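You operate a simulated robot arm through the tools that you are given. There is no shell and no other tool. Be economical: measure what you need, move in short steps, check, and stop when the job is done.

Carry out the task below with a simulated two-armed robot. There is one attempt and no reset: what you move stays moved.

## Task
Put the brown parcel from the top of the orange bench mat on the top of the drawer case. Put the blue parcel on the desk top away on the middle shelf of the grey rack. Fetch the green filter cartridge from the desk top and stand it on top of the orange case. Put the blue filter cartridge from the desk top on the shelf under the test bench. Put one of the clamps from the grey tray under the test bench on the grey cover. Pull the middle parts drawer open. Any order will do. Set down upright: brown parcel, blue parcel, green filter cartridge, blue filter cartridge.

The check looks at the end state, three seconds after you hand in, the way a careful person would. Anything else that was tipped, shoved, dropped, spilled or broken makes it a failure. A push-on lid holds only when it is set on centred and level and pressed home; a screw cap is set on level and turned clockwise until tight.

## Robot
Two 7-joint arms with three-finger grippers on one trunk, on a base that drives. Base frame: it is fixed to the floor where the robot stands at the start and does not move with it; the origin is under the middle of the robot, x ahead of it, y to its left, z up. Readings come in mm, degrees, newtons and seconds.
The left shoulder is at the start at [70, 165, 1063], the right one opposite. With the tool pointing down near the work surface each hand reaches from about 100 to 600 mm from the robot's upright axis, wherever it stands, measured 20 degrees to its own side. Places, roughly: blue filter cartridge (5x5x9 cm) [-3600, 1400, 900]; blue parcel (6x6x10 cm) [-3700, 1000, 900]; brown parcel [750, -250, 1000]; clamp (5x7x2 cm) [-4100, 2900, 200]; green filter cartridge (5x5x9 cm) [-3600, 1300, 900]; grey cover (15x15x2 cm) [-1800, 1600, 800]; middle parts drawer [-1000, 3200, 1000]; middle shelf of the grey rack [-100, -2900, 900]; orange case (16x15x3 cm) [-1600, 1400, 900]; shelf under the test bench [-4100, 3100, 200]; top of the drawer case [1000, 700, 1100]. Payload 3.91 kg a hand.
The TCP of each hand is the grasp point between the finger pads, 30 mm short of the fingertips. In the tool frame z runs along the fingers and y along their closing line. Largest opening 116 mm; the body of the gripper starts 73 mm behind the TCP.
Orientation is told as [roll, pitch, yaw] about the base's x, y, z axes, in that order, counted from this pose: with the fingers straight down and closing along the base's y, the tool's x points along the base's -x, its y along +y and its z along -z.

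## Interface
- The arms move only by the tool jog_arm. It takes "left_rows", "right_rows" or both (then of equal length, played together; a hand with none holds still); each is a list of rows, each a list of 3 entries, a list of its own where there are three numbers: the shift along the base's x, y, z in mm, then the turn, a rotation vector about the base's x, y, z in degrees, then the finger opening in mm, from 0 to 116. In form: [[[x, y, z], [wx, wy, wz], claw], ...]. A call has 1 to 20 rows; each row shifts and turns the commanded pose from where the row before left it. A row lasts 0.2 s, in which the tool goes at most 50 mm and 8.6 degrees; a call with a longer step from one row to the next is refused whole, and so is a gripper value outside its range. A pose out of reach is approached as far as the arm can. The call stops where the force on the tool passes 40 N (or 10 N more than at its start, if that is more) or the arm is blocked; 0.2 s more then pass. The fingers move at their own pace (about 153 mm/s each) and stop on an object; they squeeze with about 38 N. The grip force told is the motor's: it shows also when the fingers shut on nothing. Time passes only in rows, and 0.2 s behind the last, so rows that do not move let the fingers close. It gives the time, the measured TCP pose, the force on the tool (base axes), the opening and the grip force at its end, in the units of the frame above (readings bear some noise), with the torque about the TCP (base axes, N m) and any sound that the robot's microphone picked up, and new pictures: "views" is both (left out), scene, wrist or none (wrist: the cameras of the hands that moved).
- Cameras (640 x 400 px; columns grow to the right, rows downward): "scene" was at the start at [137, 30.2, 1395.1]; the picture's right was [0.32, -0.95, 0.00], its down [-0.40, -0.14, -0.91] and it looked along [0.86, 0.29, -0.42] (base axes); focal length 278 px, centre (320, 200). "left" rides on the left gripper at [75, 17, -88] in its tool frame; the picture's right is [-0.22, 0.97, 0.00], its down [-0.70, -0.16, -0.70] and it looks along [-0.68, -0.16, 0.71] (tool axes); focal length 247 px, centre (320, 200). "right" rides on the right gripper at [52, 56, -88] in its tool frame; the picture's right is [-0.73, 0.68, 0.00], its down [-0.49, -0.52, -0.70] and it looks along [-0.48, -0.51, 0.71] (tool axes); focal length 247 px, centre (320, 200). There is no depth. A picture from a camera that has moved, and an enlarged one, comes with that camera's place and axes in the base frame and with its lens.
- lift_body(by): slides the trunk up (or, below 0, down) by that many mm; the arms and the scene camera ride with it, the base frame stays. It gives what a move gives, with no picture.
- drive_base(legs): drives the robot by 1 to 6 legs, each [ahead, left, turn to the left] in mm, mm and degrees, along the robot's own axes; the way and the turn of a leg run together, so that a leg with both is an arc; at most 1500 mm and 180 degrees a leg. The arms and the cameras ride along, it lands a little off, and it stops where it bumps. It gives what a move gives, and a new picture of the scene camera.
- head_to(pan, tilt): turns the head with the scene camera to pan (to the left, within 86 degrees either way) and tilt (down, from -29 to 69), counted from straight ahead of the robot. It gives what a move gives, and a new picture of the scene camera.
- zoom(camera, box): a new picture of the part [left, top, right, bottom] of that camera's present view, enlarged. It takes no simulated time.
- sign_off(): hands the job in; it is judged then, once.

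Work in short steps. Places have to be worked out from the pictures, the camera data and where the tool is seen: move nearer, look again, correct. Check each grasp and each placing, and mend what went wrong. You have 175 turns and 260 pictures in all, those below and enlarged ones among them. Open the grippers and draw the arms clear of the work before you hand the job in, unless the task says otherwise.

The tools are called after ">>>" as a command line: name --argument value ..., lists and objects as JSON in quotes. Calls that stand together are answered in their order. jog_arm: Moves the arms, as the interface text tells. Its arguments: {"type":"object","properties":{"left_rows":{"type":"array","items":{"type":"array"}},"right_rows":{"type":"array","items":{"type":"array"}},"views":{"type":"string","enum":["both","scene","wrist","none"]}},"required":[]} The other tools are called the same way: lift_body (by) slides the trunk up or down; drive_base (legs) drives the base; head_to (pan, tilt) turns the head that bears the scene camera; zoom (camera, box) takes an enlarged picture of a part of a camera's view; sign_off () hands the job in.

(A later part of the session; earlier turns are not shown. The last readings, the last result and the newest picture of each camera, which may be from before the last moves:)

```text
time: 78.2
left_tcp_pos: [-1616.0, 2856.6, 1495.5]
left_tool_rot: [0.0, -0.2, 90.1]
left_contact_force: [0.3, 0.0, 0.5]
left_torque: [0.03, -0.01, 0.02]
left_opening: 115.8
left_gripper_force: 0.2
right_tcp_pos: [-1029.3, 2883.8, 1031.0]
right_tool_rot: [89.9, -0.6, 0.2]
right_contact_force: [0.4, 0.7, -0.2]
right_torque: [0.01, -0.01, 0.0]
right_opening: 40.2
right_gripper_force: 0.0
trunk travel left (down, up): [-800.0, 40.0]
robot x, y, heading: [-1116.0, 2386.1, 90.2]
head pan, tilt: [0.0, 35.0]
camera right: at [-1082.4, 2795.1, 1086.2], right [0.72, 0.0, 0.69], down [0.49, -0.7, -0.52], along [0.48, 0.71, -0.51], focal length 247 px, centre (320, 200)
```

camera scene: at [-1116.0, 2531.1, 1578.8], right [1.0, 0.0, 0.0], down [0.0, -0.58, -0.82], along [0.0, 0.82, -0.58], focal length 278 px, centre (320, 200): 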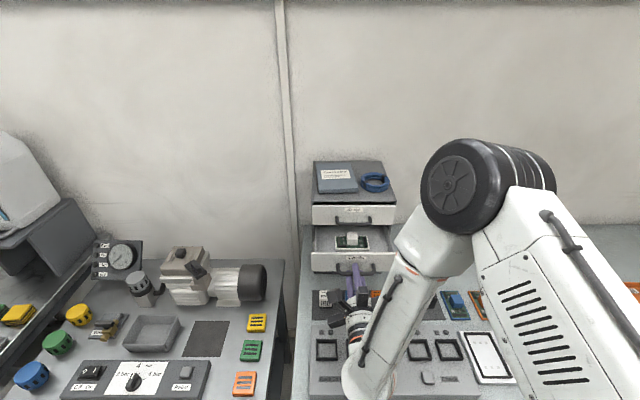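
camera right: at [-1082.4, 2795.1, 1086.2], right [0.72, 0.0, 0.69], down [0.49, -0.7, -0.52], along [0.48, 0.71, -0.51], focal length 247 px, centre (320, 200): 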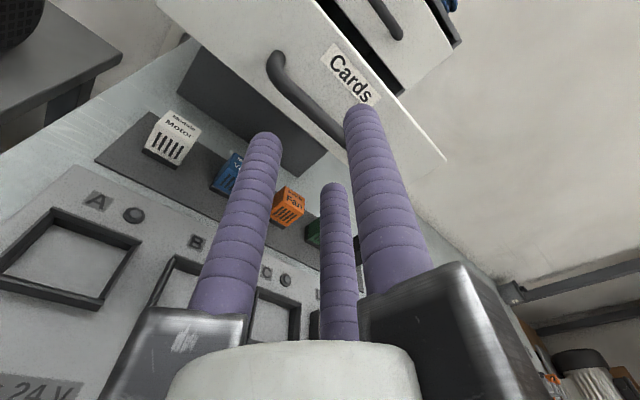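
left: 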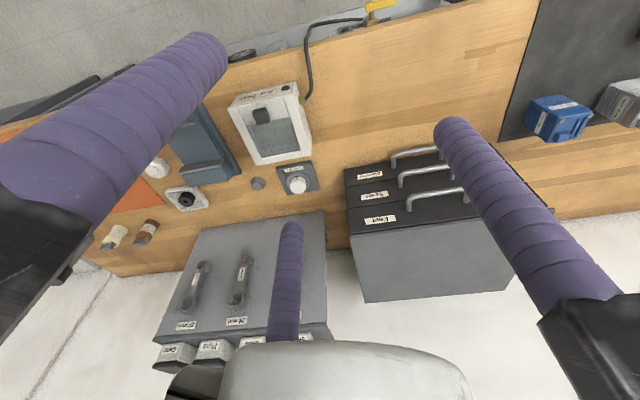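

Clear. Backing away from the bench, then folding the right hand back to pointing down and bringing both hands nearer.

>>> drive_base --legs '[[-220, 0, 0]]'

>>> jog_arm --right_rows '[[[0, -8, 8], [-8.2, 0, 0], 60], [[0, -8, 8], [-8.2, 0, 0], 60], [[0, -8, 8], [-8.2, 0, 0], 60], [[0, -8, 8], [-8.2, 0, 0], 60], [[0, -8, 8], [-8.2, 0, 0], 60], [[5, -8, 8], [-8.2, 0, 0], 60], [[5, -8, 8], [-8.2, 0, 0], 60], [[5, -8, 8], [-8.2, 0, 0], 60], [[5, -8, 8], [-8.2, 0, 0], 60], [[5, -8, 8], [-8.2, 0, 0], 60], [[5, -8, 8], [-8, 0, 0], 60], [[10, 0, 0], [0, 0, 0], 60]]' --left_rows '[[[15, -6, -15], [0, 0, 0], 116], [[15, -6, -15], [0, 0, 0], 116], [[15, -6, -15], [0, 0, 0], 116], [[15, -6, -15], [0, 0, 0], 116], [[15, -6, -15], [0, 0, 0], 116], [[15, -6, -15], [0, 0, 0], 116], [[15, -6, -15], [0, 0, 0], 116], [[15, -6, -15], [0, 0, 0], 116], [[15, -6, -15], [0, 0, 0], 116], [[15, -6, -15], [0, 0, 0], 116], [[15, -6, -15], [0, 0, 0], 116], [[15, -6, -15], [0, 0, 0], 116]]' --views "scene"

```text
time: 79.9
left_tcp_pos: [-1614.2, 2640.3, 1493.7]
left_tool_rot: [0.0, 0.0, 90.1]
left_contact_force: [-0.4, -0.1, 0.1]
left_torque: [-0.03, 0.0, 0.04]
left_opening: 116.1
left_gripper_force: 0.0
right_tcp_pos: [-1029.5, 2668.0, 1029.3]
right_tool_rot: [89.8, -0.6, 0.3]
right_contact_force: [0.2, -0.1, 0.5]
right_torque: [-0.02, 0.02, 0.0]
right_opening: 40.1
right_gripper_force: 0.1
trunk travel left (down, up): [-800.0, 40.0]
robot x, y, heading: [-1121.2, 2170.7, 90.1]
head pan, tilt: [0.0, 35.0]
camera scene: at [-1116.8, 2311.0, 1578.9], right [1.0, 0.0, 0.0], down [0.0, -0.57, -0.82], along [0.0, 0.82, -0.57], focal length 278 px, centre (320, 200)
```

scene: 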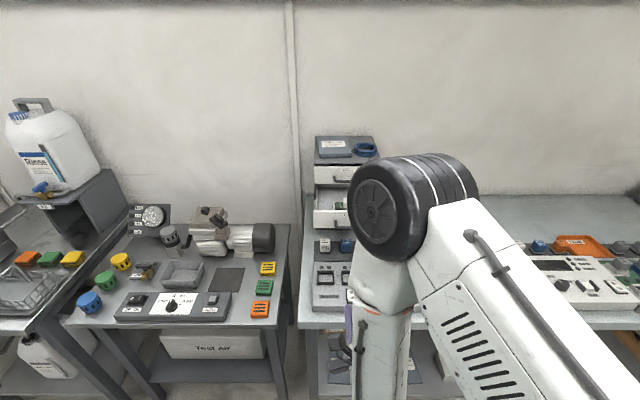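

```text
time: 82.5
left_tcp_pos: [-1491.3, 2615.0, 1298.0]
left_tool_rot: [-2.9, 1.1, 91.1]
left_contact_force: [1.0, -0.4, 0.6]
left_torque: [0.01, 0.04, -0.01]
left_opening: 116.0
left_gripper_force: 0.0
left hand out of reach, approached as far as the arm can: row 7, 8, 9, 10, 11, 12
right_tcp_pos: [-1006.1, 2600.5, 1105.5]
right_tool_rot: [-0.2, 0.3, 0.8]
right_contact_force: [-0.4, -0.4, 0.1]
right_torque: [0.0, 0.02, 0.01]
right_opening: 60.0
right_gripper_force: 0.0
right hand out of reach, approached as far as the arm can: row 2, 3, 4
trunk travel left (down, up): [-800.0, 40.0]
robot x, y, heading: [-1112.2, 2168.9, 90.2]
head pan, tilt: [0.0, 35.0]
camera scene: at [-1120.3, 2303.1, 1566.7], right [1.0, 0.06, 0.0], down [0.04, -0.69, -0.73], along [-0.05, 0.72, -0.69], focal length 278 px, centre (320, 200)
```

scene: 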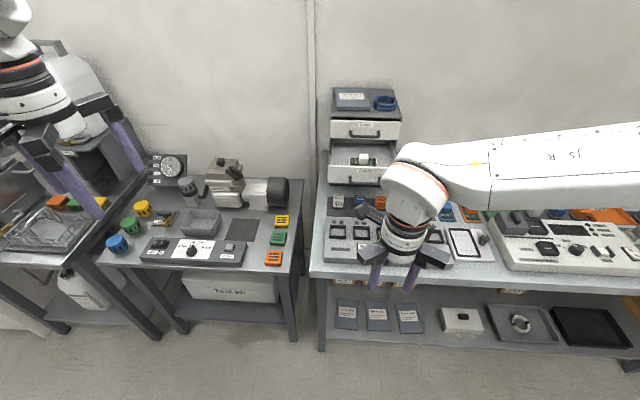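

Hands folded. Turn to face -x and drive down the aisle, then shift toward the desk.

>>> drive_base --legs '[[0, 0, 90], [1500, 0, 0], [200, 0, 0], [0, 800, 0]]'

>>> head_to --pan 0 --tilt 30

```text
time: 98.2
left_tcp_pos: [-3149.3, 996.8, 1295.3]
left_tool_rot: [-3.5, 1.0, -169.2]
left_contact_force: [-0.7, 1.0, -0.6]
left_torque: [0.01, -0.02, 0.02]
left_opening: 115.9
left_gripper_force: 0.0
right_tcp_pos: [-3216.1, 1476.7, 1104.7]
right_tool_rot: [-0.2, 0.3, 100.4]
right_contact_force: [0.6, -0.2, -0.6]
right_torque: [0.0, -0.01, 0.01]
right_opening: 59.7
right_gripper_force: 0.1
trunk travel left (down, up): [-800.0, 40.0]
robot x, y, heading: [-2771.2, 1440.4, -170.0]
head pan, tilt: [0.0, 35.0]
stopped in leg 4: the robot was blocked; the commanded pose is now the measured one
camera scene: at [-2905.7, 1415.7, 1569.8], right [-0.23, 0.97, 0.0], down [0.64, 0.15, -0.75], along [-0.73, -0.17, -0.66], focal length 278 px, centre (320, 200)
```

scene: 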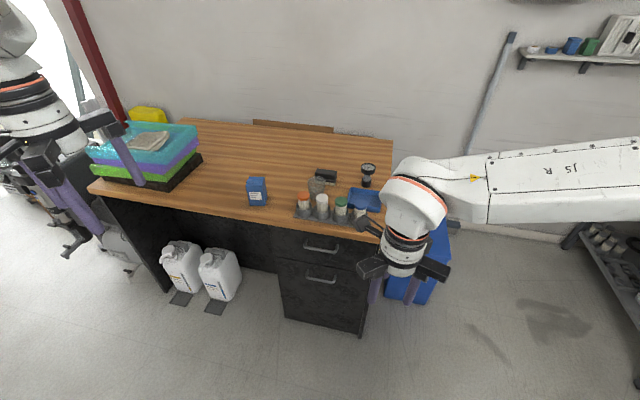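

```text
time: 98.9
left_tcp_pos: [-3148.1, 994.4, 1295.5]
left_tool_rot: [-3.7, 1.1, -169.3]
left_contact_force: [-0.3, 0.1, -0.7]
left_torque: [0.03, 0.01, -0.04]
left_opening: 115.9
left_gripper_force: 0.1
right_tcp_pos: [-3215.9, 1476.3, 1104.1]
right_tool_rot: [-0.2, 0.2, 100.5]
right_contact_force: [-0.5, -0.2, 0.2]
right_torque: [-0.01, -0.04, 0.04]
right_opening: 59.9
right_gripper_force: 0.0
trunk travel left (down, up): [-800.0, 40.0]
robot x, y, heading: [-2772.2, 1446.3, -169.9]
head pan, tilt: [0.0, 30.0]
camera scene: at [-2906.0, 1413.1, 1570.6], right [-0.23, 0.97, 0.0], down [0.63, 0.15, -0.76], along [-0.74, -0.17, -0.65], focal length 278 px, centre (320, 200)
```

scene: 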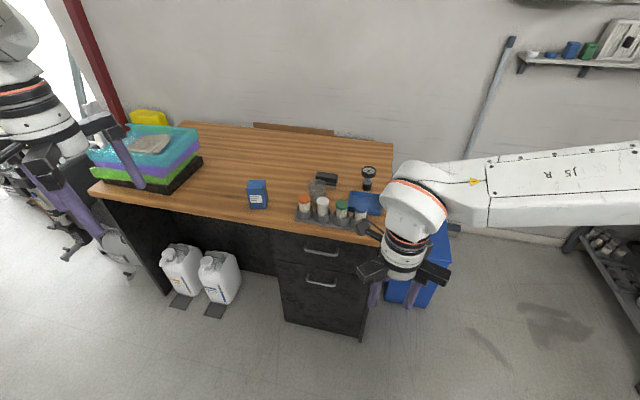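

The strafe was blocked; looking left-down to see what I touched.

>>> head_to --pan 80 --tilt 50

```text
time: 100.4
left_tcp_pos: [-3147.4, 996.0, 1298.8]
left_tool_rot: [-3.3, 0.9, -169.3]
left_contact_force: [0.2, -0.1, 1.1]
left_torque: [0.0, -0.01, -0.04]
left_opening: 116.1
left_gripper_force: 0.1
right_tcp_pos: [-3215.9, 1476.8, 1103.2]
right_tool_rot: [-0.2, 0.3, 100.4]
right_contact_force: [0.5, 0.1, -0.1]
right_torque: [-0.01, 0.01, -0.01]
right_opening: 60.3
right_gripper_force: 0.1
trunk travel left (down, up): [-800.0, 40.0]
robot x, y, heading: [-2772.5, 1442.0, -170.0]
head pan, tilt: [80.0, 50.0]
camera scene: at [-2823.4, 1356.6, 1557.6], right [-1.0, 0.0, 0.0], down [0.0, 0.77, -0.64], along [0.0, -0.64, -0.77], focal length 278 px, centre (320, 200)
```

scene: 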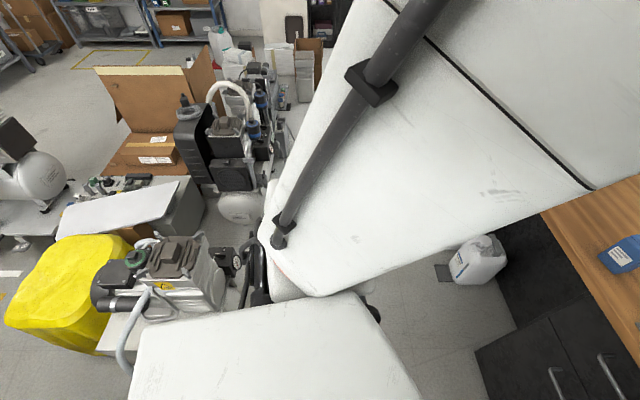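

The pump cart stands fine. I move off it, square up, and go closer to the desk.

>>> drive_base --legs '[[0, -70, 0], [200, 0, -10]]'

>>> head_to --pan 0 --tilt 40

>>> zoom --camera "scene" --box '[200, 100, 420, 240]'

```text
time: 102.6
left_tcp_pos: [-3426.5, 1119.4, 1299.5]
left_tool_rot: [-3.4, 0.7, -179.4]
left_contact_force: [0.8, -0.1, -0.4]
left_torque: [0.05, 0.06, 0.0]
left_opening: 116.2
left_gripper_force: 0.0
right_tcp_pos: [-3409.0, 1603.8, 1105.6]
right_tool_rot: [-0.1, 0.2, 90.3]
right_contact_force: [0.1, 0.0, 0.0]
right_torque: [0.02, 0.02, -0.01]
right_opening: 60.0
right_gripper_force: 0.1
trunk travel left (down, up): [-800.0, 40.0]
robot x, y, heading: [-2981.7, 1494.3, 180.1]
head pan, tilt: [80.0, 50.0]
camera scene: at [-3043.4, 1416.7, 1557.6], right [-0.98, 0.17, 0.0], down [0.13, 0.75, -0.64], along [-0.11, -0.63, -0.77], focal length 278 px, centre (320, 200)
```

scene: 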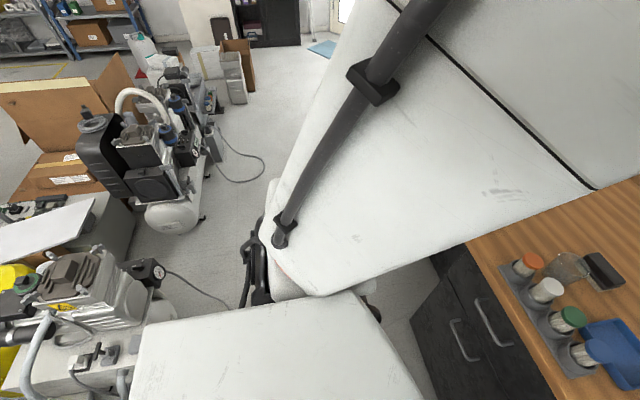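

```text
time: 104.1
left_tcp_pos: [-3429.1, 1120.2, 1296.5]
left_tool_rot: [-3.3, 1.0, -179.3]
left_contact_force: [-0.1, -0.4, 0.5]
left_torque: [-0.02, 0.0, 0.0]
left_opening: 116.0
left_gripper_force: 0.1
right_tcp_pos: [-3411.2, 1604.4, 1104.8]
right_tool_rot: [-0.2, 0.3, 90.4]
right_contact_force: [0.5, 0.2, 0.5]
right_torque: [-0.03, -0.04, 0.01]
right_opening: 60.0
right_gripper_force: 0.0
trunk travel left (down, up): [-800.0, 40.0]
robot x, y, heading: [-2981.2, 1496.0, 180.0]
head pan, tilt: [0.0, 40.0]
camera scene: at [-3115.4, 1486.8, 1567.3], right [-0.09, 1.0, 0.0], down [0.68, 0.06, -0.73], along [-0.73, -0.06, -0.68], focal length 278 px, centre (320, 200)
```

scene: 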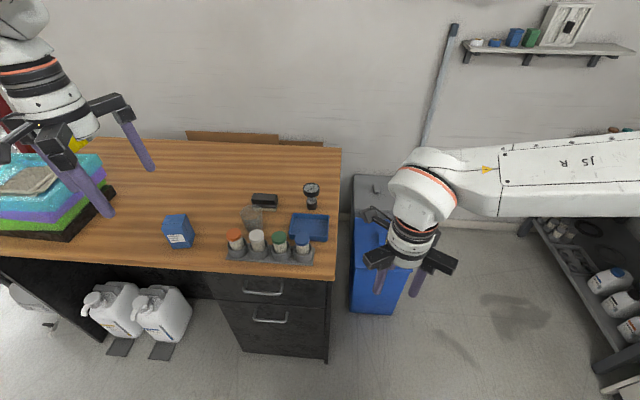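

```text
2.86 times, centred on (310, 170) of scene
camera zoom: at [-3115.4, 1486.8, 1567.3], right [-0.09, 1.0, 0.0], down [0.68, 0.06, -0.73], along [-0.73, -0.06, -0.68], focal length 794 px, centre (349, 286)
```

zoom: 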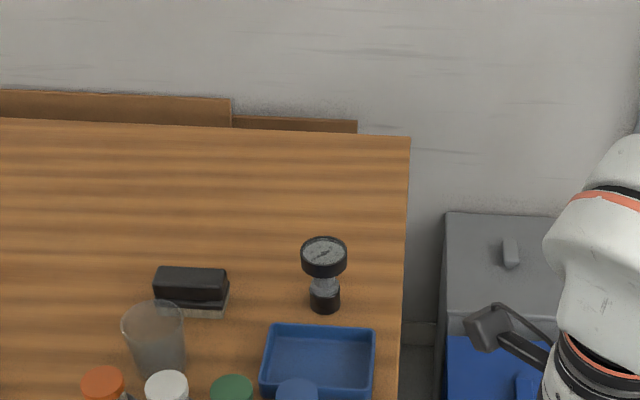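

Cartridges sit in a 4-cup holder; zooming in on them.

>>> zoom --camera "scene" --box '[215, 195, 345, 275]'

```text
4.92 times, centred on (280, 235) of scene
camera zoom: at [-3115.4, 1486.8, 1567.3], right [-0.09, 1.0, 0.0], down [0.68, 0.06, -0.73], along [-0.73, -0.06, -0.68], focal length 1368 px, centre (517, 28)
```

zoom: 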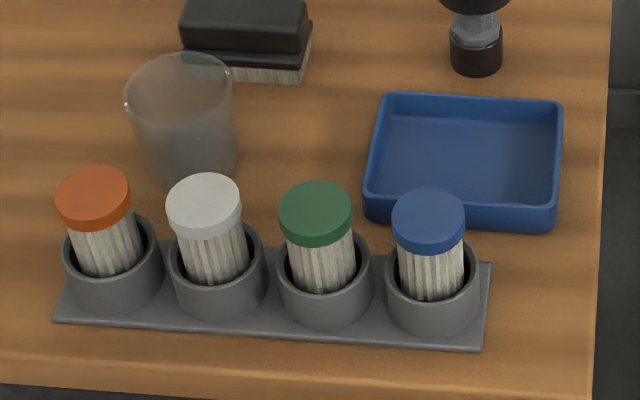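

Blue cap at about (-3624,1393), green at (-3626,1326), tops z≈945. Driving 180 mm closer; then left hand goes to green.

>>> drive_base --legs '[[180, 0, 0]]'

>>> jog_arm --left_rows '[[[0, 15, -20], [-3.3, 1, 6], 70], [[0, 20, -30], [0, 0, 8], 70], [[0, 25, -30], [0, 0, 8], 70], [[0, 30, -30], [0, 0, 8], 70], [[0, 30, -30], [0, 0, 0], 70], [[0, 30, -30], [0, 0, 0], 70]]'

```text
time: 105.6
left_tcp_pos: [-3601.3, 1120.3, 1299.5]
left_tool_rot: [-3.4, 0.8, -179.5]
left_contact_force: [0.1, -0.1, 0.6]
left_torque: [0.03, 0.02, 0.01]
left_opening: 116.1
left_gripper_force: 0.0
right_tcp_pos: [-3585.1, 1603.7, 1106.4]
right_tool_rot: [0.0, 0.2, 90.5]
right_contact_force: [0.2, -1.0, 0.6]
right_torque: [-0.03, 0.04, -0.01]
right_opening: 60.1
right_gripper_force: 0.0
trunk travel left (down, up): [-800.0, 40.0]
robot x, y, heading: [-3160.2, 1498.2, 179.9]
head pan, tilt: [0.0, 40.0]
camera scene: at [-3287.1, 1487.2, 1566.5], right [-0.08, 1.0, 0.0], down [0.69, 0.06, -0.72], along [-0.72, -0.06, -0.69], focal length 278 px, centre (320, 200)
```

scene: 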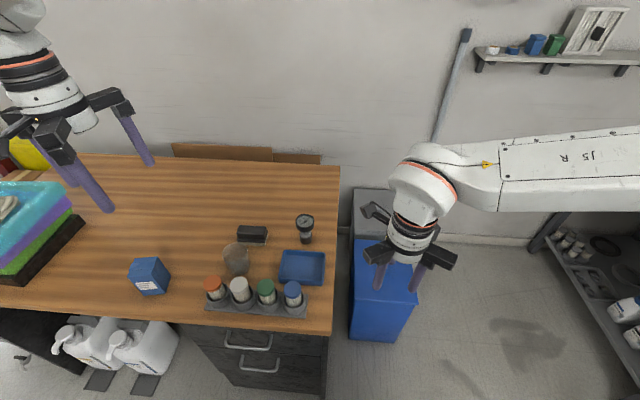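

```text
time: 107.0
left_tcp_pos: [-3607.3, 1260.3, 1118.1]
left_tool_rot: [0.3, 0.4, -149.3]
left_contact_force: [-0.5, 0.6, -0.3]
left_torque: [-0.05, -0.03, 0.0]
left_opening: 70.0
left_gripper_force: 0.1
left hand out of reach, approached as far as the arm can: row 2, 3, 4
right_tcp_pos: [-3587.6, 1605.6, 1105.3]
right_tool_rot: [-0.2, 0.4, 90.3]
right_contact_force: [-0.1, -0.7, 0.2]
right_torque: [-0.03, 0.0, 0.02]
right_opening: 59.9
right_gripper_force: 0.1
trunk travel left (down, up): [-800.0, 40.0]
robot x, y, heading: [-3158.1, 1496.5, 180.1]
head pan, tilt: [0.0, 40.0]
camera scene: at [-3290.5, 1472.6, 1570.9], right [-0.26, 0.97, 0.0], down [0.63, 0.17, -0.76], along [-0.73, -0.2, -0.65], focal length 278 px, centre (320, 200)
camera left: at [-3536.1, 1286.0, 1206.5], right [0.31, -0.95, 0.0], down [-0.69, -0.22, 0.69], along [-0.66, -0.21, -0.72], focal length 247 px, centre (320, 200)
```

scene: 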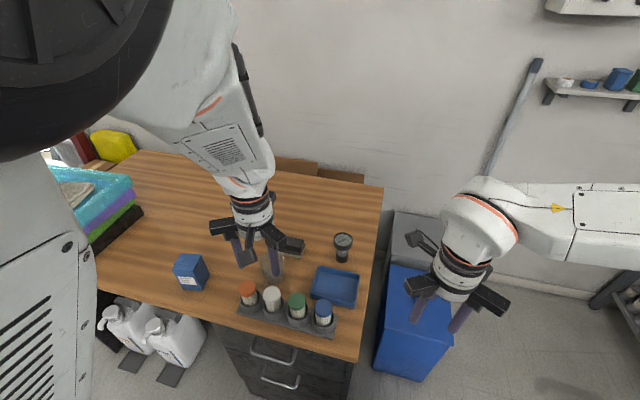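
left: 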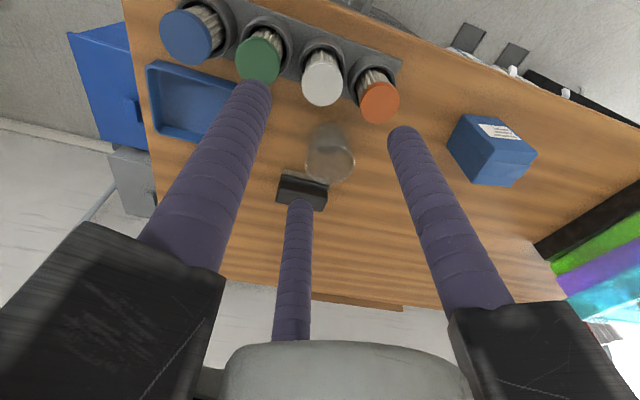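

Measuring cap centres from both cameras, enlarged.

>>> zoom --camera "scene" --box '[220, 260, 350, 345]'

>>> zoom --camera "left" --box '[150, 0, 410, 130]'

```text
4.71 times, centred on (285, 302) of scene
camera zoom: at [-3290.5, 1472.6, 1570.9], right [-0.26, 0.97, 0.0], down [0.63, 0.17, -0.76], along [-0.73, -0.2, -0.65], focal length 1308 px, centre (485, -282)
```

zoom: 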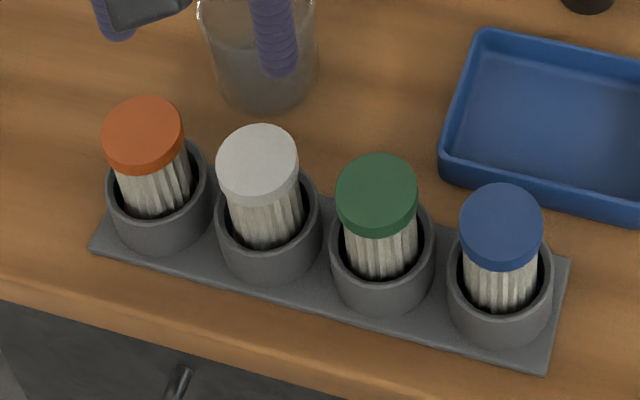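

```text
2.46 times, centred on (280, 65) of left
camera zoom: at [-3536.1, 1286.0, 1206.5], right [0.31, -0.95, 0.0], down [-0.69, -0.22, 0.69], along [-0.66, -0.21, -0.72], focal length 608 px, centre (418, 532)
```

zoom: 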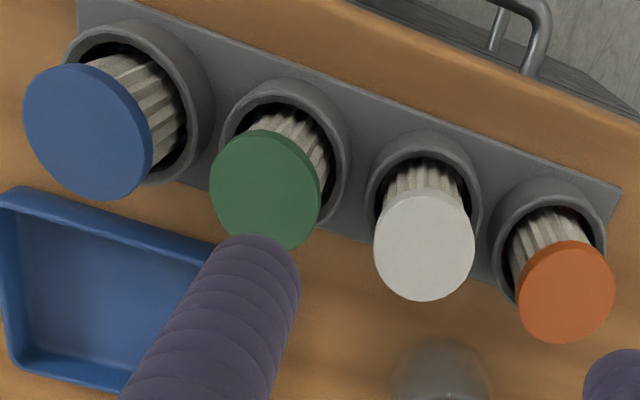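

Green cap centre resolved to ≈(-3619,1323), top z≈938; blue ≈(-3619,1390). Moving left hand above green.

>>> jog_arm --left_rows '[[[-4, 21, 0], [0, 0, 0], 70], [[-4, 21, 0], [0, 0, 0], 70], [[-4, 21, -40], [0, 0, 0], 70], [[0, 0, -44], [0, 0, 0], 70], [[0, 0, -40], [0, 0, 0], 70]]'

>>> zoom --camera "scene" --box '[220, 220, 350, 345]'

```text
time: 108.2
left_tcp_pos: [-3624.5, 1327.0, 999.4]
left_tool_rot: [-0.1, -0.4, -149.4]
left_contact_force: [0.9, 0.4, -0.4]
left_torque: [-0.03, 0.0, 0.02]
left_opening: 69.8
left_gripper_force: 0.1
right_tcp_pos: [-3588.7, 1603.6, 1103.9]
right_tool_rot: [-0.3, 0.4, 90.5]
right_contact_force: [0.3, -0.4, -0.9]
right_torque: [-0.03, 0.01, 0.01]
right_opening: 59.9
right_gripper_force: 0.0
trunk travel left (down, up): [-800.0, 40.0]
robot x, y, heading: [-3159.3, 1494.1, 180.0]
head pan, tilt: [0.0, 40.0]
camera scene: at [-3294.9, 1494.0, 1571.6], right [0.0, 1.0, 0.0], down [0.64, 0.0, -0.77], along [-0.77, 0.0, -0.64], focal length 278 px, centre (320, 200)
camera left: at [-3551.0, 1350.7, 1087.1], right [0.3, -0.95, 0.0], down [-0.68, -0.22, 0.7], along [-0.67, -0.21, -0.71], focal length 247 px, centre (320, 200)
```

scene: 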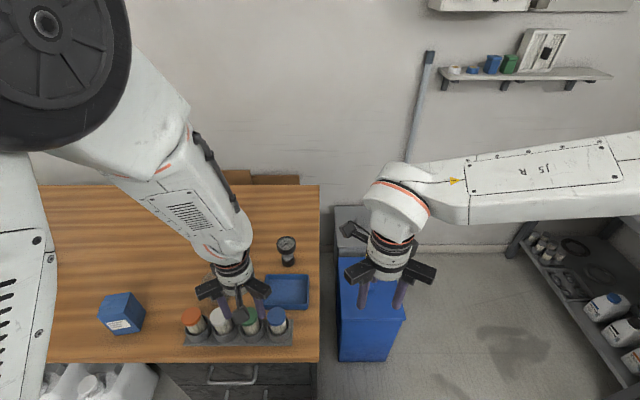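
left: 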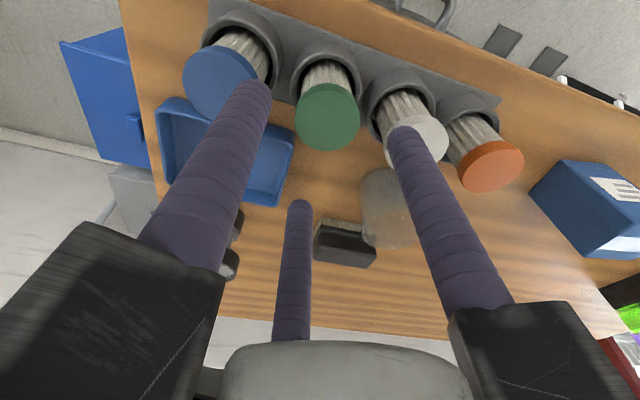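

```text
3.20 times, centred on (285, 282) of scene
camera zoom: at [-3294.9, 1494.0, 1571.6], right [0.0, 1.0, 0.0], down [0.64, 0.0, -0.77], along [-0.77, 0.0, -0.64], focal length 890 px, centre (432, -64)
```

zoom: 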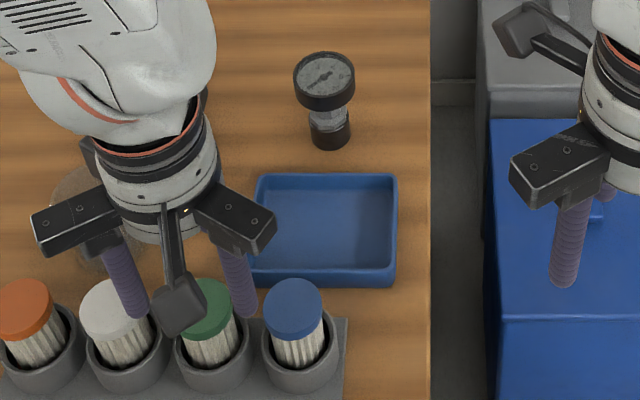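

Green at (-3619,1324) confirmed. Correct and descend to z≈924.

>>> jog_arm --left_rows '[[[5, -3, -10], [0, 0, 0], 70], [[0, 0, -20], [0, 0, 0], 70], [[0, 0, -20], [0, 0, 0], 70], [[0, 0, -15], [0, 0, 0], 70], [[0, 0, -10], [0, 0, 0], 70]]'

>>> zoom --camera "scene" --box '[200, 250, 330, 360]'

```text
time: 109.4
left_tcp_pos: [-3620.8, 1325.8, 923.0]
left_tool_rot: [-0.1, -0.3, -149.6]
left_contact_force: [-0.4, -0.2, 0.5]
left_torque: [-0.02, 0.01, 0.02]
left_opening: 69.9
left_gripper_force: 0.1
right_tcp_pos: [-3588.4, 1604.2, 1103.6]
right_tool_rot: [-0.2, 0.3, 90.5]
right_contact_force: [-0.3, -0.6, 1.0]
right_torque: [-0.01, 0.0, -0.01]
right_opening: 60.0
right_gripper_force: 0.1
trunk travel left (down, up): [-800.0, 40.0]
robot x, y, heading: [-3157.8, 1495.8, 179.9]
head pan, tilt: [0.0, 40.0]
camera scene: at [-3294.1, 1494.4, 1571.6], right [0.0, 1.0, 0.0], down [0.64, 0.0, -0.77], along [-0.77, 0.0, -0.64], focal length 278 px, centre (320, 200)
camera left: at [-3547.0, 1349.0, 1011.1], right [0.3, -0.95, 0.0], down [-0.68, -0.22, 0.7], along [-0.67, -0.21, -0.71], focal length 247 px, centre (320, 200)
```

scene: 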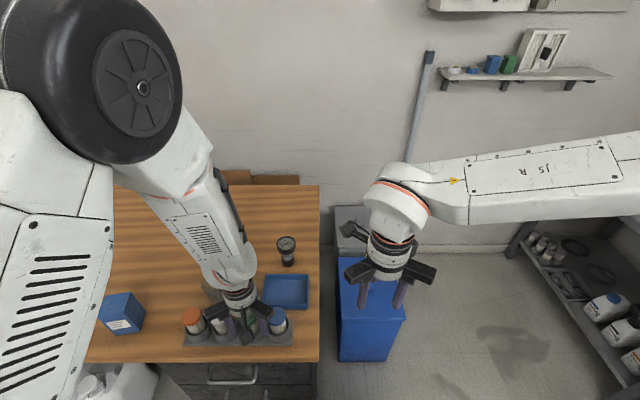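
left: 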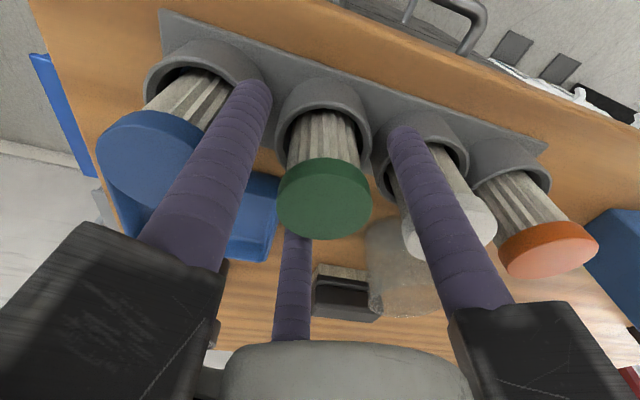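

```text
3.64 times, centred on (265, 305) of scene
camera zoom: at [-3294.1, 1494.4, 1571.6], right [0.0, 1.0, 0.0], down [0.64, 0.0, -0.77], along [-0.77, 0.0, -0.64], focal length 1011 px, centre (520, -182)
```

zoom: 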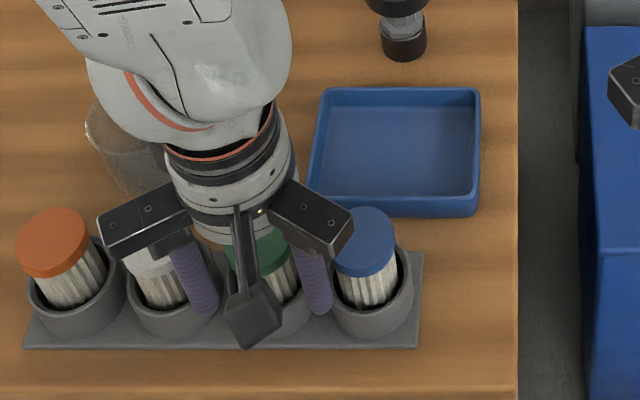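

Fingers straddle the green one cleanly. Closing.

>>> jog_arm --left_rows '[[[0, 0, 0], [0, 0, 0], 50], [[0, 0, 0], [0, 0, 0], 30], [[0, 0, 0], [0, 0, 0], 30]]' --views "none"

>>> jog_arm --left_rows '[[[0, 0, 20], [0, 0, 0], 30], [[0, 0, 30], [0, 0, 0], 30], [[0, 0, 40], [0, 0, 0], 30], [[0, 0, 40], [0, 0, 0], 30]]'

```text
time: 110.2
left_tcp_pos: [-3621.5, 1324.5, 923.1]
left_tool_rot: [-0.1, -0.3, -149.3]
left_contact_force: [-2.8, -2.6, 2.3]
left_torque: [-0.08, 0.09, 0.02]
left_opening: 40.9
left_gripper_force: 38.1
right_tcp_pos: [-3586.9, 1604.9, 1105.3]
right_tool_rot: [-0.2, 0.3, 90.4]
right_contact_force: [-0.1, -0.5, 0.3]
right_torque: [-0.03, -0.03, 0.05]
right_opening: 60.0
right_gripper_force: 0.1
trunk travel left (down, up): [-800.0, 40.0]
robot x, y, heading: [-3156.4, 1495.1, 179.7]
head pan, tilt: [0.0, 40.0]
```

```text
time: 111.2
left_tcp_pos: [-3619.8, 1324.2, 1053.4]
left_tool_rot: [0.0, -0.2, -149.5]
left_contact_force: [0.0, -0.3, -0.5]
left_torque: [-0.02, -0.03, 0.04]
left_opening: 41.1
left_gripper_force: 38.2
right_tcp_pos: [-3585.0, 1604.8, 1105.4]
right_tool_rot: [-0.1, 0.3, 90.4]
right_contact_force: [-0.7, 0.5, 0.4]
right_torque: [0.01, -0.01, 0.0]
right_opening: 59.9
right_gripper_force: 0.0
trunk travel left (down, up): [-800.0, 40.0]
robot x, y, heading: [-3157.3, 1493.4, 180.0]
head pan, tilt: [0.0, 40.0]
camera scene: at [-3291.6, 1494.5, 1571.7], right [0.0, 1.0, 0.0], down [0.64, 0.0, -0.77], along [-0.77, 0.0, -0.64], focal length 278 px, centre (320, 200)
camera left: at [-3545.7, 1347.9, 1141.9], right [0.3, -0.95, 0.0], down [-0.68, -0.22, 0.7], along [-0.67, -0.21, -0.71], focal length 247 px, centre (320, 200)
```

scene: 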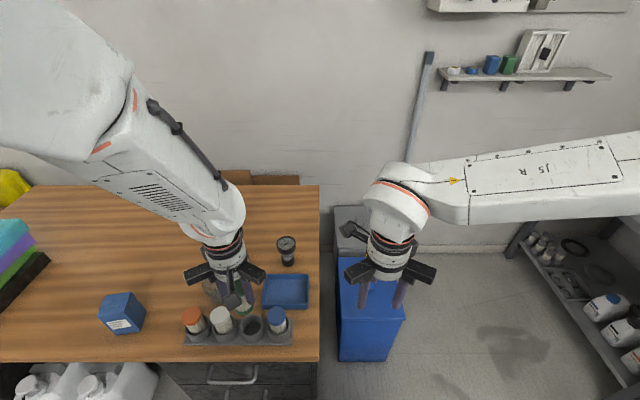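
left: 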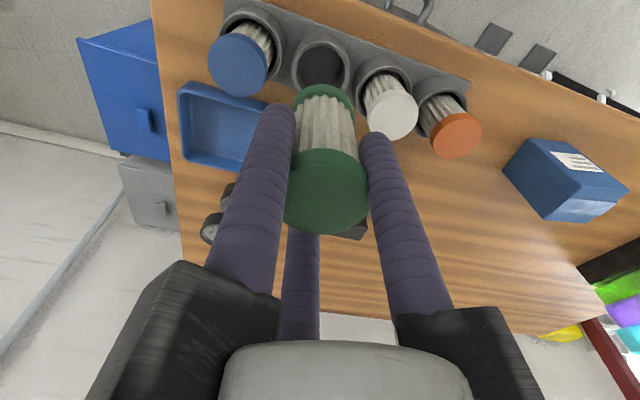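

Green held (41 mm). Raising the left hand, then shifting the base 230 mm left so the right hand faces the blue cartridge.

>>> jog_arm --left_rows '[[[10, 0, 40], [0, 0, 0], 30], [[10, 0, 40], [0, 0, 0], 30], [[10, 0, 40], [0, 0, 0], 30]]' --views "none"

>>> drive_base --legs '[[0, 230, 0]]'

```text
time: 112.0
left_tcp_pos: [-3591.1, 1320.3, 1166.5]
left_tool_rot: [3.9, -2.6, -150.6]
left_contact_force: [0.0, 1.2, 0.6]
left_torque: [-0.01, -0.01, 0.0]
left_opening: 41.0
left_gripper_force: 38.2
right_tcp_pos: [-3588.1, 1605.8, 1104.6]
right_tool_rot: [-0.2, 0.2, 90.4]
right_contact_force: [-0.2, 0.5, -0.5]
right_torque: [-0.06, 0.01, 0.01]
right_opening: 59.6
right_gripper_force: 0.0
trunk travel left (down, up): [-800.0, 40.0]
robot x, y, heading: [-3155.5, 1495.4, 179.8]
head pan, tilt: [0.0, 40.0]
```

```text
time: 113.7
left_tcp_pos: [-3590.7, 1092.8, 1172.5]
left_tool_rot: [0.0, -0.4, -149.2]
left_contact_force: [0.3, 0.5, -0.9]
left_torque: [-0.01, -0.04, -0.01]
left_opening: 40.8
left_gripper_force: 37.7
right_tcp_pos: [-3587.0, 1376.3, 1104.2]
right_tool_rot: [-0.1, 0.4, 90.4]
right_contact_force: [-0.6, -0.4, -0.2]
right_torque: [-0.02, 0.0, -0.03]
right_opening: 59.8
right_gripper_force: 0.0
trunk travel left (down, up): [-800.0, 40.0]
robot x, y, heading: [-3159.5, 1265.4, 180.1]
head pan, tilt: [0.0, 40.0]
camera scene: at [-3293.9, 1266.4, 1571.6], right [0.0, 1.0, 0.0], down [0.64, 0.0, -0.77], along [-0.77, 0.0, -0.64], focal length 278 px, centre (320, 200)
```

scene: 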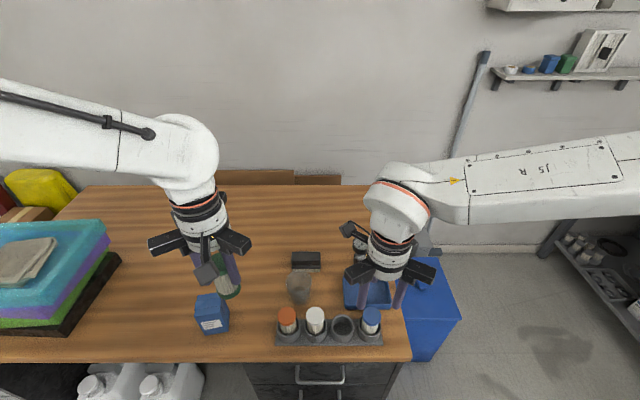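

Right hand near; moving above blue (-3619,1390) at z≈1000.

>>> jog_arm --right_rows '[[[-11, 5, -30], [0, 0, 0], 70], [[-11, 5, -35], [0, 0, 0], 70], [[-10, 4, -38], [0, 0, 0], 70], [[0, 0, 0], [0, 0, 0], 70]]'

>>> zoom --camera "scene" --box '[270, 250, 420, 360]'

```text
time: 114.7
left_tcp_pos: [-3590.2, 1091.0, 1173.4]
left_tool_rot: [-0.1, -0.4, -149.4]
left_contact_force: [0.2, 0.5, -1.4]
left_torque: [-0.03, 0.03, 0.0]
left_opening: 40.7
left_gripper_force: 37.6
right_tcp_pos: [-3621.2, 1389.9, 1004.1]
right_tool_rot: [-0.2, 0.4, 90.4]
right_contact_force: [-0.1, 1.2, 0.5]
right_torque: [-0.02, 0.04, 0.05]
right_opening: 70.0
right_gripper_force: 0.1
trunk travel left (down, up): [-800.0, 40.0]
robot x, y, heading: [-3156.1, 1263.9, 180.1]
head pan, tilt: [0.0, 40.0]
camera scene: at [-3293.2, 1264.9, 1571.7], right [0.0, 1.0, 0.0], down [0.64, 0.0, -0.77], along [-0.77, 0.0, -0.64], focal length 278 px, centre (320, 200)
camera right: at [-3676.1, 1337.3, 1092.0], right [-0.69, 0.73, -0.01], down [0.52, 0.49, 0.7], along [0.51, 0.48, -0.72], focal length 247 px, centre (320, 200)
```

scene: 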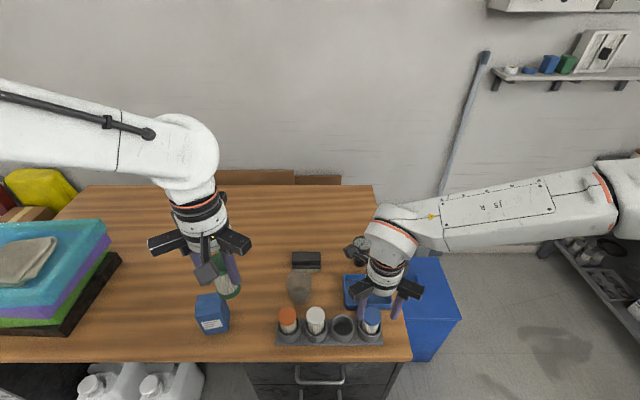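
right: 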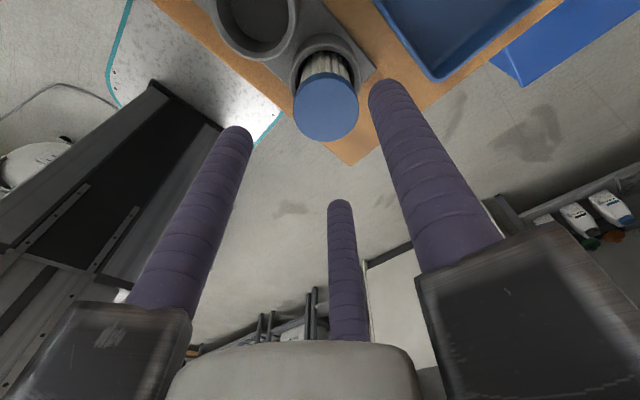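

```text
3.64 times, centred on (345, 305) of scene
camera zoom: at [-3293.2, 1264.9, 1571.7], right [0.0, 1.0, 0.0], down [0.64, 0.0, -0.77], along [-0.77, 0.0, -0.64], focal length 1011 px, centre (229, -182)
```

zoom: 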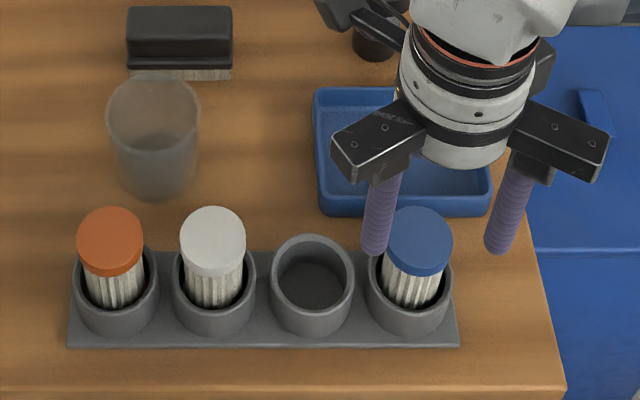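

Blue measured ≈(-3626,1389). Slight correction and descend to z≈923.

>>> jog_arm --right_rows '[[[-4, -1, -16], [0, 0, 0], 70], [[0, 0, -20], [0, 0, 0], 70], [[0, 0, -20], [0, 0, 0], 70], [[0, 0, -15], [0, 0, 0], 70], [[0, 0, -10], [0, 0, 0], 70]]'

```text
time: 115.9
left_tcp_pos: [-3590.3, 1091.1, 1173.5]
left_tool_rot: [-0.2, -0.4, -149.4]
left_contact_force: [-0.2, 0.8, -1.2]
left_torque: [0.01, -0.03, 0.01]
left_opening: 41.0
left_gripper_force: 38.2
right_tcp_pos: [-3623.1, 1388.5, 920.2]
right_tool_rot: [-0.1, 0.3, 90.5]
right_contact_force: [-0.2, 0.5, 0.2]
right_torque: [-0.01, 0.01, 0.02]
right_opening: 69.8
right_gripper_force: 0.1
trunk travel left (down, up): [-800.0, 40.0]
robot x, y, heading: [-3153.7, 1264.6, 179.9]
head pan, tilt: [0.0, 40.0]
camera scene: at [-3293.9, 1264.4, 1571.6], right [0.0, 1.0, 0.0], down [0.64, 0.0, -0.77], along [-0.77, 0.0, -0.64], focal length 278 px, centre (320, 200)
camera right: at [-3678.7, 1335.0, 1008.9], right [-0.69, 0.73, -0.01], down [0.52, 0.49, 0.7], along [0.51, 0.48, -0.72], focal length 247 px, centre (320, 200)
```

scene: 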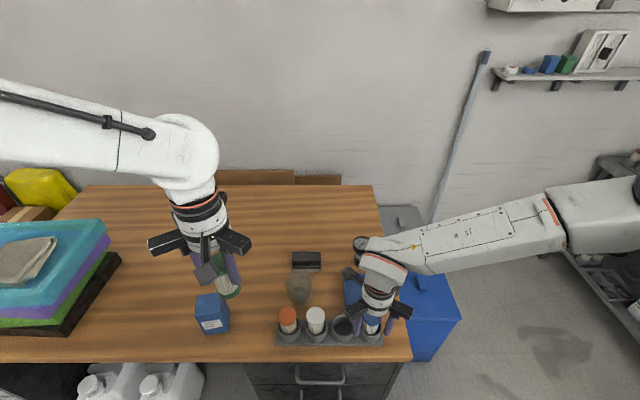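
right: 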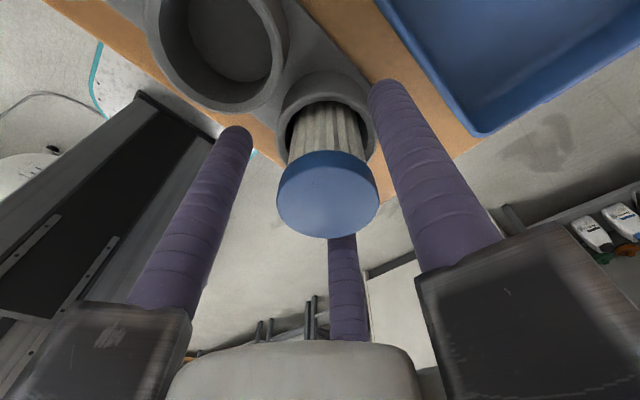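

Well centred. Close, then lift (only moving the hand in these calls).

>>> jog_arm --right_rows '[[[0, 0, 2], [0, 0, 0], 50], [[0, 0, 0], [0, 0, 0], 30], [[0, 0, 0], [0, 0, 0], 30], [[0, 0, 20], [0, 0, 0], 30], [[0, 0, 30], [0, 0, 0], 30], [[0, 0, 40], [0, 0, 0], 30], [[0, 0, 40], [0, 0, 0], 30], [[0, 0, 40], [0, 0, 0], 30]]'

```text
time: 117.7
left_tcp_pos: [-3590.2, 1090.8, 1173.3]
left_tool_rot: [-0.2, -0.4, -149.3]
left_contact_force: [-0.6, 0.9, -1.2]
left_torque: [-0.03, 0.02, 0.02]
left_opening: 40.8
left_gripper_force: 37.9
right_tcp_pos: [-3622.8, 1388.7, 1093.7]
right_tool_rot: [-0.1, 0.3, 90.5]
right_contact_force: [0.6, -0.3, -0.6]
right_torque: [-0.02, 0.01, 0.02]
right_opening: 41.0
right_gripper_force: 38.0
trunk travel left (down, up): [-800.0, 40.0]
robot x, y, heading: [-3156.7, 1262.8, 179.9]
head pan, tilt: [0.0, 40.0]
camera scene: at [-3292.6, 1264.2, 1571.7], right [0.0, 1.0, 0.0], down [0.64, 0.0, -0.77], along [-0.77, 0.0, -0.64], focal length 278 px, centre (320, 200)
camera right: at [-3679.3, 1335.0, 1182.2], right [-0.69, 0.73, -0.01], down [0.52, 0.49, 0.7], along [0.51, 0.48, -0.72], focal length 247 px, centre (320, 200)
```

scene: 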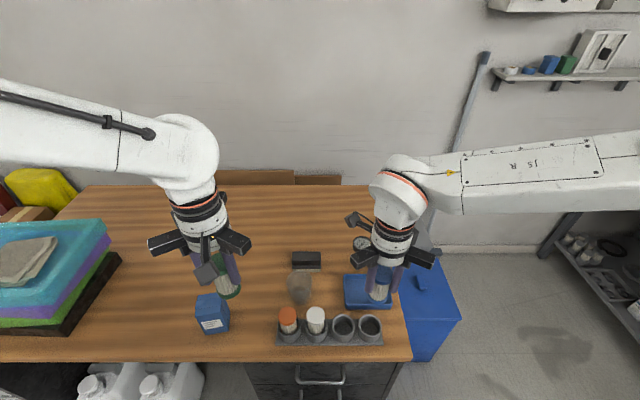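
right: 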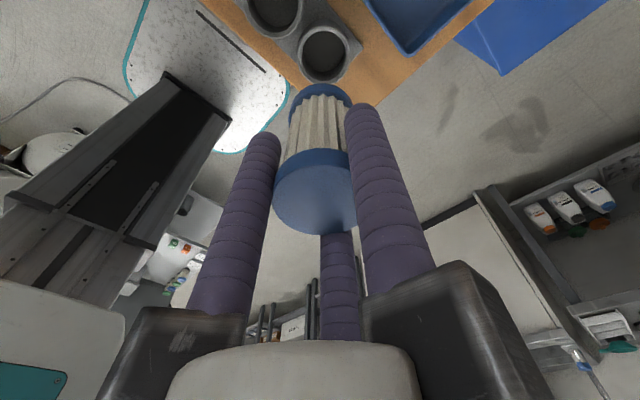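

Both cartridges held. Backing off, turning to face +y and moving up the aisle to look at the test bench.

>>> drive_base --legs '[[-150, 0, 0], [0, 0, -90], [650, 0, 0]]'

>>> head_to --pan 45 --tilt 35

```text
time: 126.2
left_tcp_pos: [-3191.6, 2351.0, 1172.6]
left_tool_rot: [-0.2, -0.3, 121.5]
left_contact_force: [0.6, 0.5, -0.6]
left_torque: [0.02, 0.03, 0.03]
left_opening: 41.1
left_gripper_force: 38.4
right_tcp_pos: [-2895.6, 2389.4, 1093.5]
right_tool_rot: [-0.1, 0.2, 1.3]
right_contact_force: [-1.3, -0.4, -0.8]
right_torque: [0.02, 0.0, -0.01]
right_opening: 40.7
right_gripper_force: 37.5
trunk travel left (down, up): [-800.0, 40.0]
robot x, y, heading: [-3012.4, 1917.1, 90.7]
head pan, tilt: [0.0, 40.0]
camera scene: at [-3014.9, 2056.6, 1571.7], right [1.0, 0.01, 0.0], down [0.01, -0.64, -0.77], along [-0.01, 0.77, -0.64], focal length 278 px, centre (320, 200)
```

scene: 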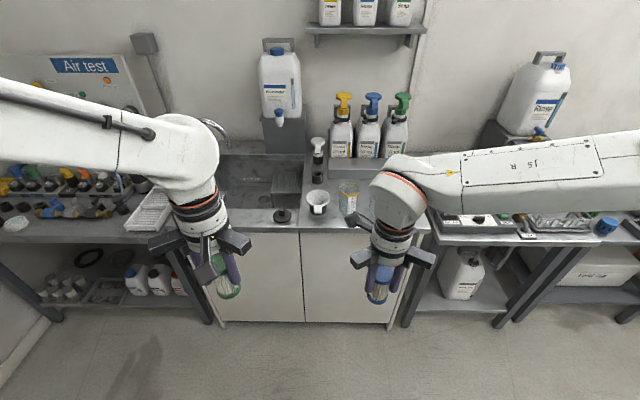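

```text
time: 127.3
left_tcp_pos: [-3192.0, 2350.8, 1172.3]
left_tool_rot: [-0.1, -0.3, 121.5]
left_contact_force: [0.3, 1.1, -1.4]
left_torque: [-0.01, -0.01, 0.0]
left_opening: 40.8
left_gripper_force: 38.2
right_tcp_pos: [-2894.9, 2388.5, 1093.8]
right_tool_rot: [-0.2, 0.3, 1.3]
right_contact_force: [0.3, 0.7, -1.3]
right_torque: [0.04, 0.04, -0.02]
right_opening: 41.1
right_gripper_force: 37.9
trunk travel left (down, up): [-800.0, 40.0]
robot x, y, heading: [-3013.0, 1926.2, 90.8]
head pan, tilt: [45.0, 35.0]
camera scene: at [-3076.8, 2033.6, 1579.2], right [0.7, 0.72, 0.0], down [0.41, -0.4, -0.82], along [-0.59, 0.57, -0.57], focal length 278 px, centre (320, 200)
```

scene: 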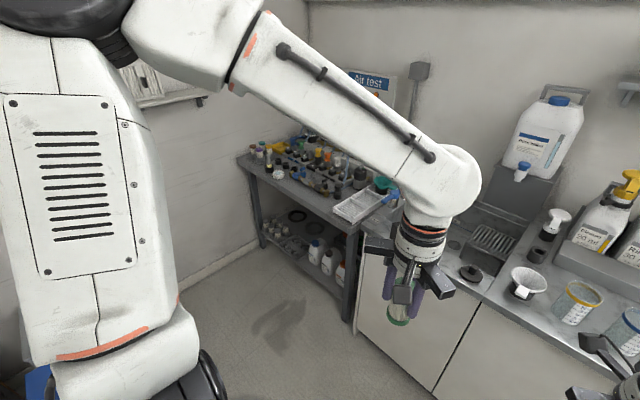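

Test bench spans x≈-4560…-3680, front at y≈2810, with the shelf below. I drive up diagonally to (-3850,2170) and turn to about 120° so the right hand faces the shelf.

>>> drive_base --legs '[[220, 0, 0], [0, 840, 0], [0, 0, 30]]'

>>> head_to --pan -15 --tilt 45

```text
time: 133.6
left_tcp_pos: [-4056.2, 2562.9, 1173.0]
left_tool_rot: [-0.1, -0.4, 123.5]
left_contact_force: [0.7, 0.0, -2.1]
left_torque: [-0.03, 0.01, 0.01]
left_opening: 40.8
left_gripper_force: 37.7
right_tcp_pos: [-3761.8, 2610.1, 1092.3]
right_tool_rot: [-0.2, 0.2, 3.2]
right_contact_force: [0.1, 0.4, -1.5]
right_torque: [0.04, 0.0, 0.01]
right_opening: 40.9
right_gripper_force: 38.1
trunk travel left (down, up): [-800.0, 40.0]
robot x, y, heading: [-3864.7, 2136.5, 93.0]
head pan, tilt: [45.0, 35.0]
stopped in leg 3: the robot was blocked; the commanded pose is now the measured one
camera scene: at [-3930.7, 2248.9, 1579.2], right [0.67, 0.74, 0.0], down [0.42, -0.39, -0.82], along [-0.61, 0.55, -0.57], focal length 278 px, centre (320, 200)
```

scene: 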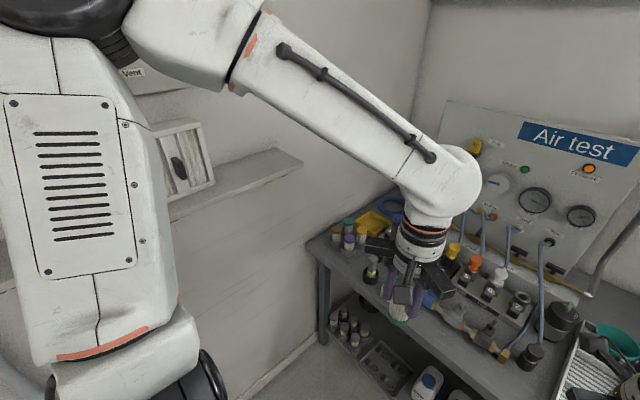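

```text
time: 134.9
left_tcp_pos: [-4057.7, 2562.0, 1172.6]
left_tool_rot: [-0.1, -0.4, 123.5]
left_contact_force: [0.9, 0.2, -0.8]
left_torque: [0.01, -0.02, 0.03]
left_opening: 40.9
left_gripper_force: 38.1
right_tcp_pos: [-3764.0, 2609.5, 1092.6]
right_tool_rot: [-0.3, 0.3, 3.3]
right_contact_force: [0.6, -0.5, -1.5]
right_torque: [-0.03, -0.03, 0.05]
right_opening: 41.0
right_gripper_force: 37.7
trunk travel left (down, up): [-800.0, 40.0]
robot x, y, heading: [-3861.0, 2136.6, 92.9]
head pan, tilt: [-15.0, 45.0]
camera scene: at [-3850.4, 2268.3, 1564.4], right [0.98, -0.21, 0.0], down [-0.15, -0.69, -0.71], along [0.15, 0.69, -0.71], focal length 278 px, centre (320, 200)
```

scene: 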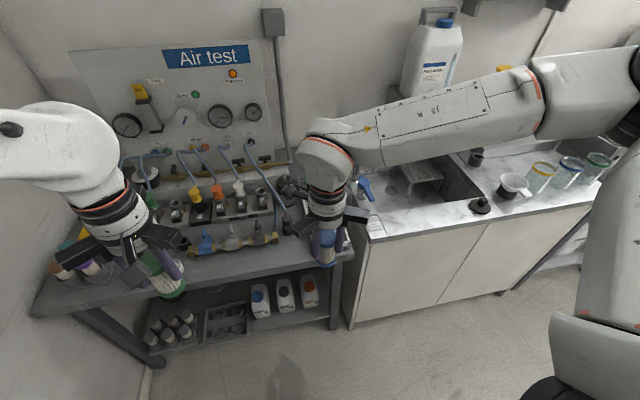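

The turn was blocked at 93°. Looking left/back to see what is touching before continuing.

>>> head_to --pan 86 --tilt 45

```text
time: 136.6
left_tcp_pos: [-4057.3, 2562.7, 1173.0]
left_tool_rot: [-0.1, -0.2, 123.5]
left_contact_force: [0.2, -0.3, -0.5]
left_torque: [-0.03, -0.01, -0.02]
left_opening: 40.9
left_gripper_force: 38.7
right_tcp_pos: [-3764.3, 2609.5, 1093.8]
right_tool_rot: [-0.2, 0.3, 3.3]
right_contact_force: [-0.2, -0.5, -0.7]
right_torque: [-0.02, 0.02, 0.0]
right_opening: 41.0
right_gripper_force: 38.1
trunk travel left (down, up): [-800.0, 40.0]
robot x, y, heading: [-3865.3, 2142.9, 92.9]
head pan, tilt: [85.9, 45.0]
camera scene: at [-3948.4, 2190.7, 1564.4], right [0.02, 1.0, 0.0], down [0.71, -0.02, -0.71], along [-0.71, 0.01, -0.71], focal length 278 px, centre (320, 200)
```

scene: 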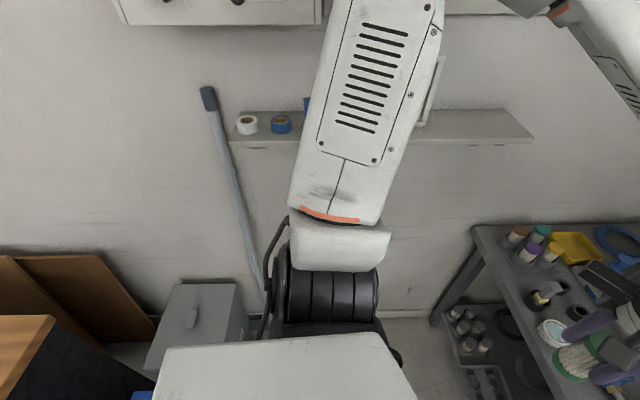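

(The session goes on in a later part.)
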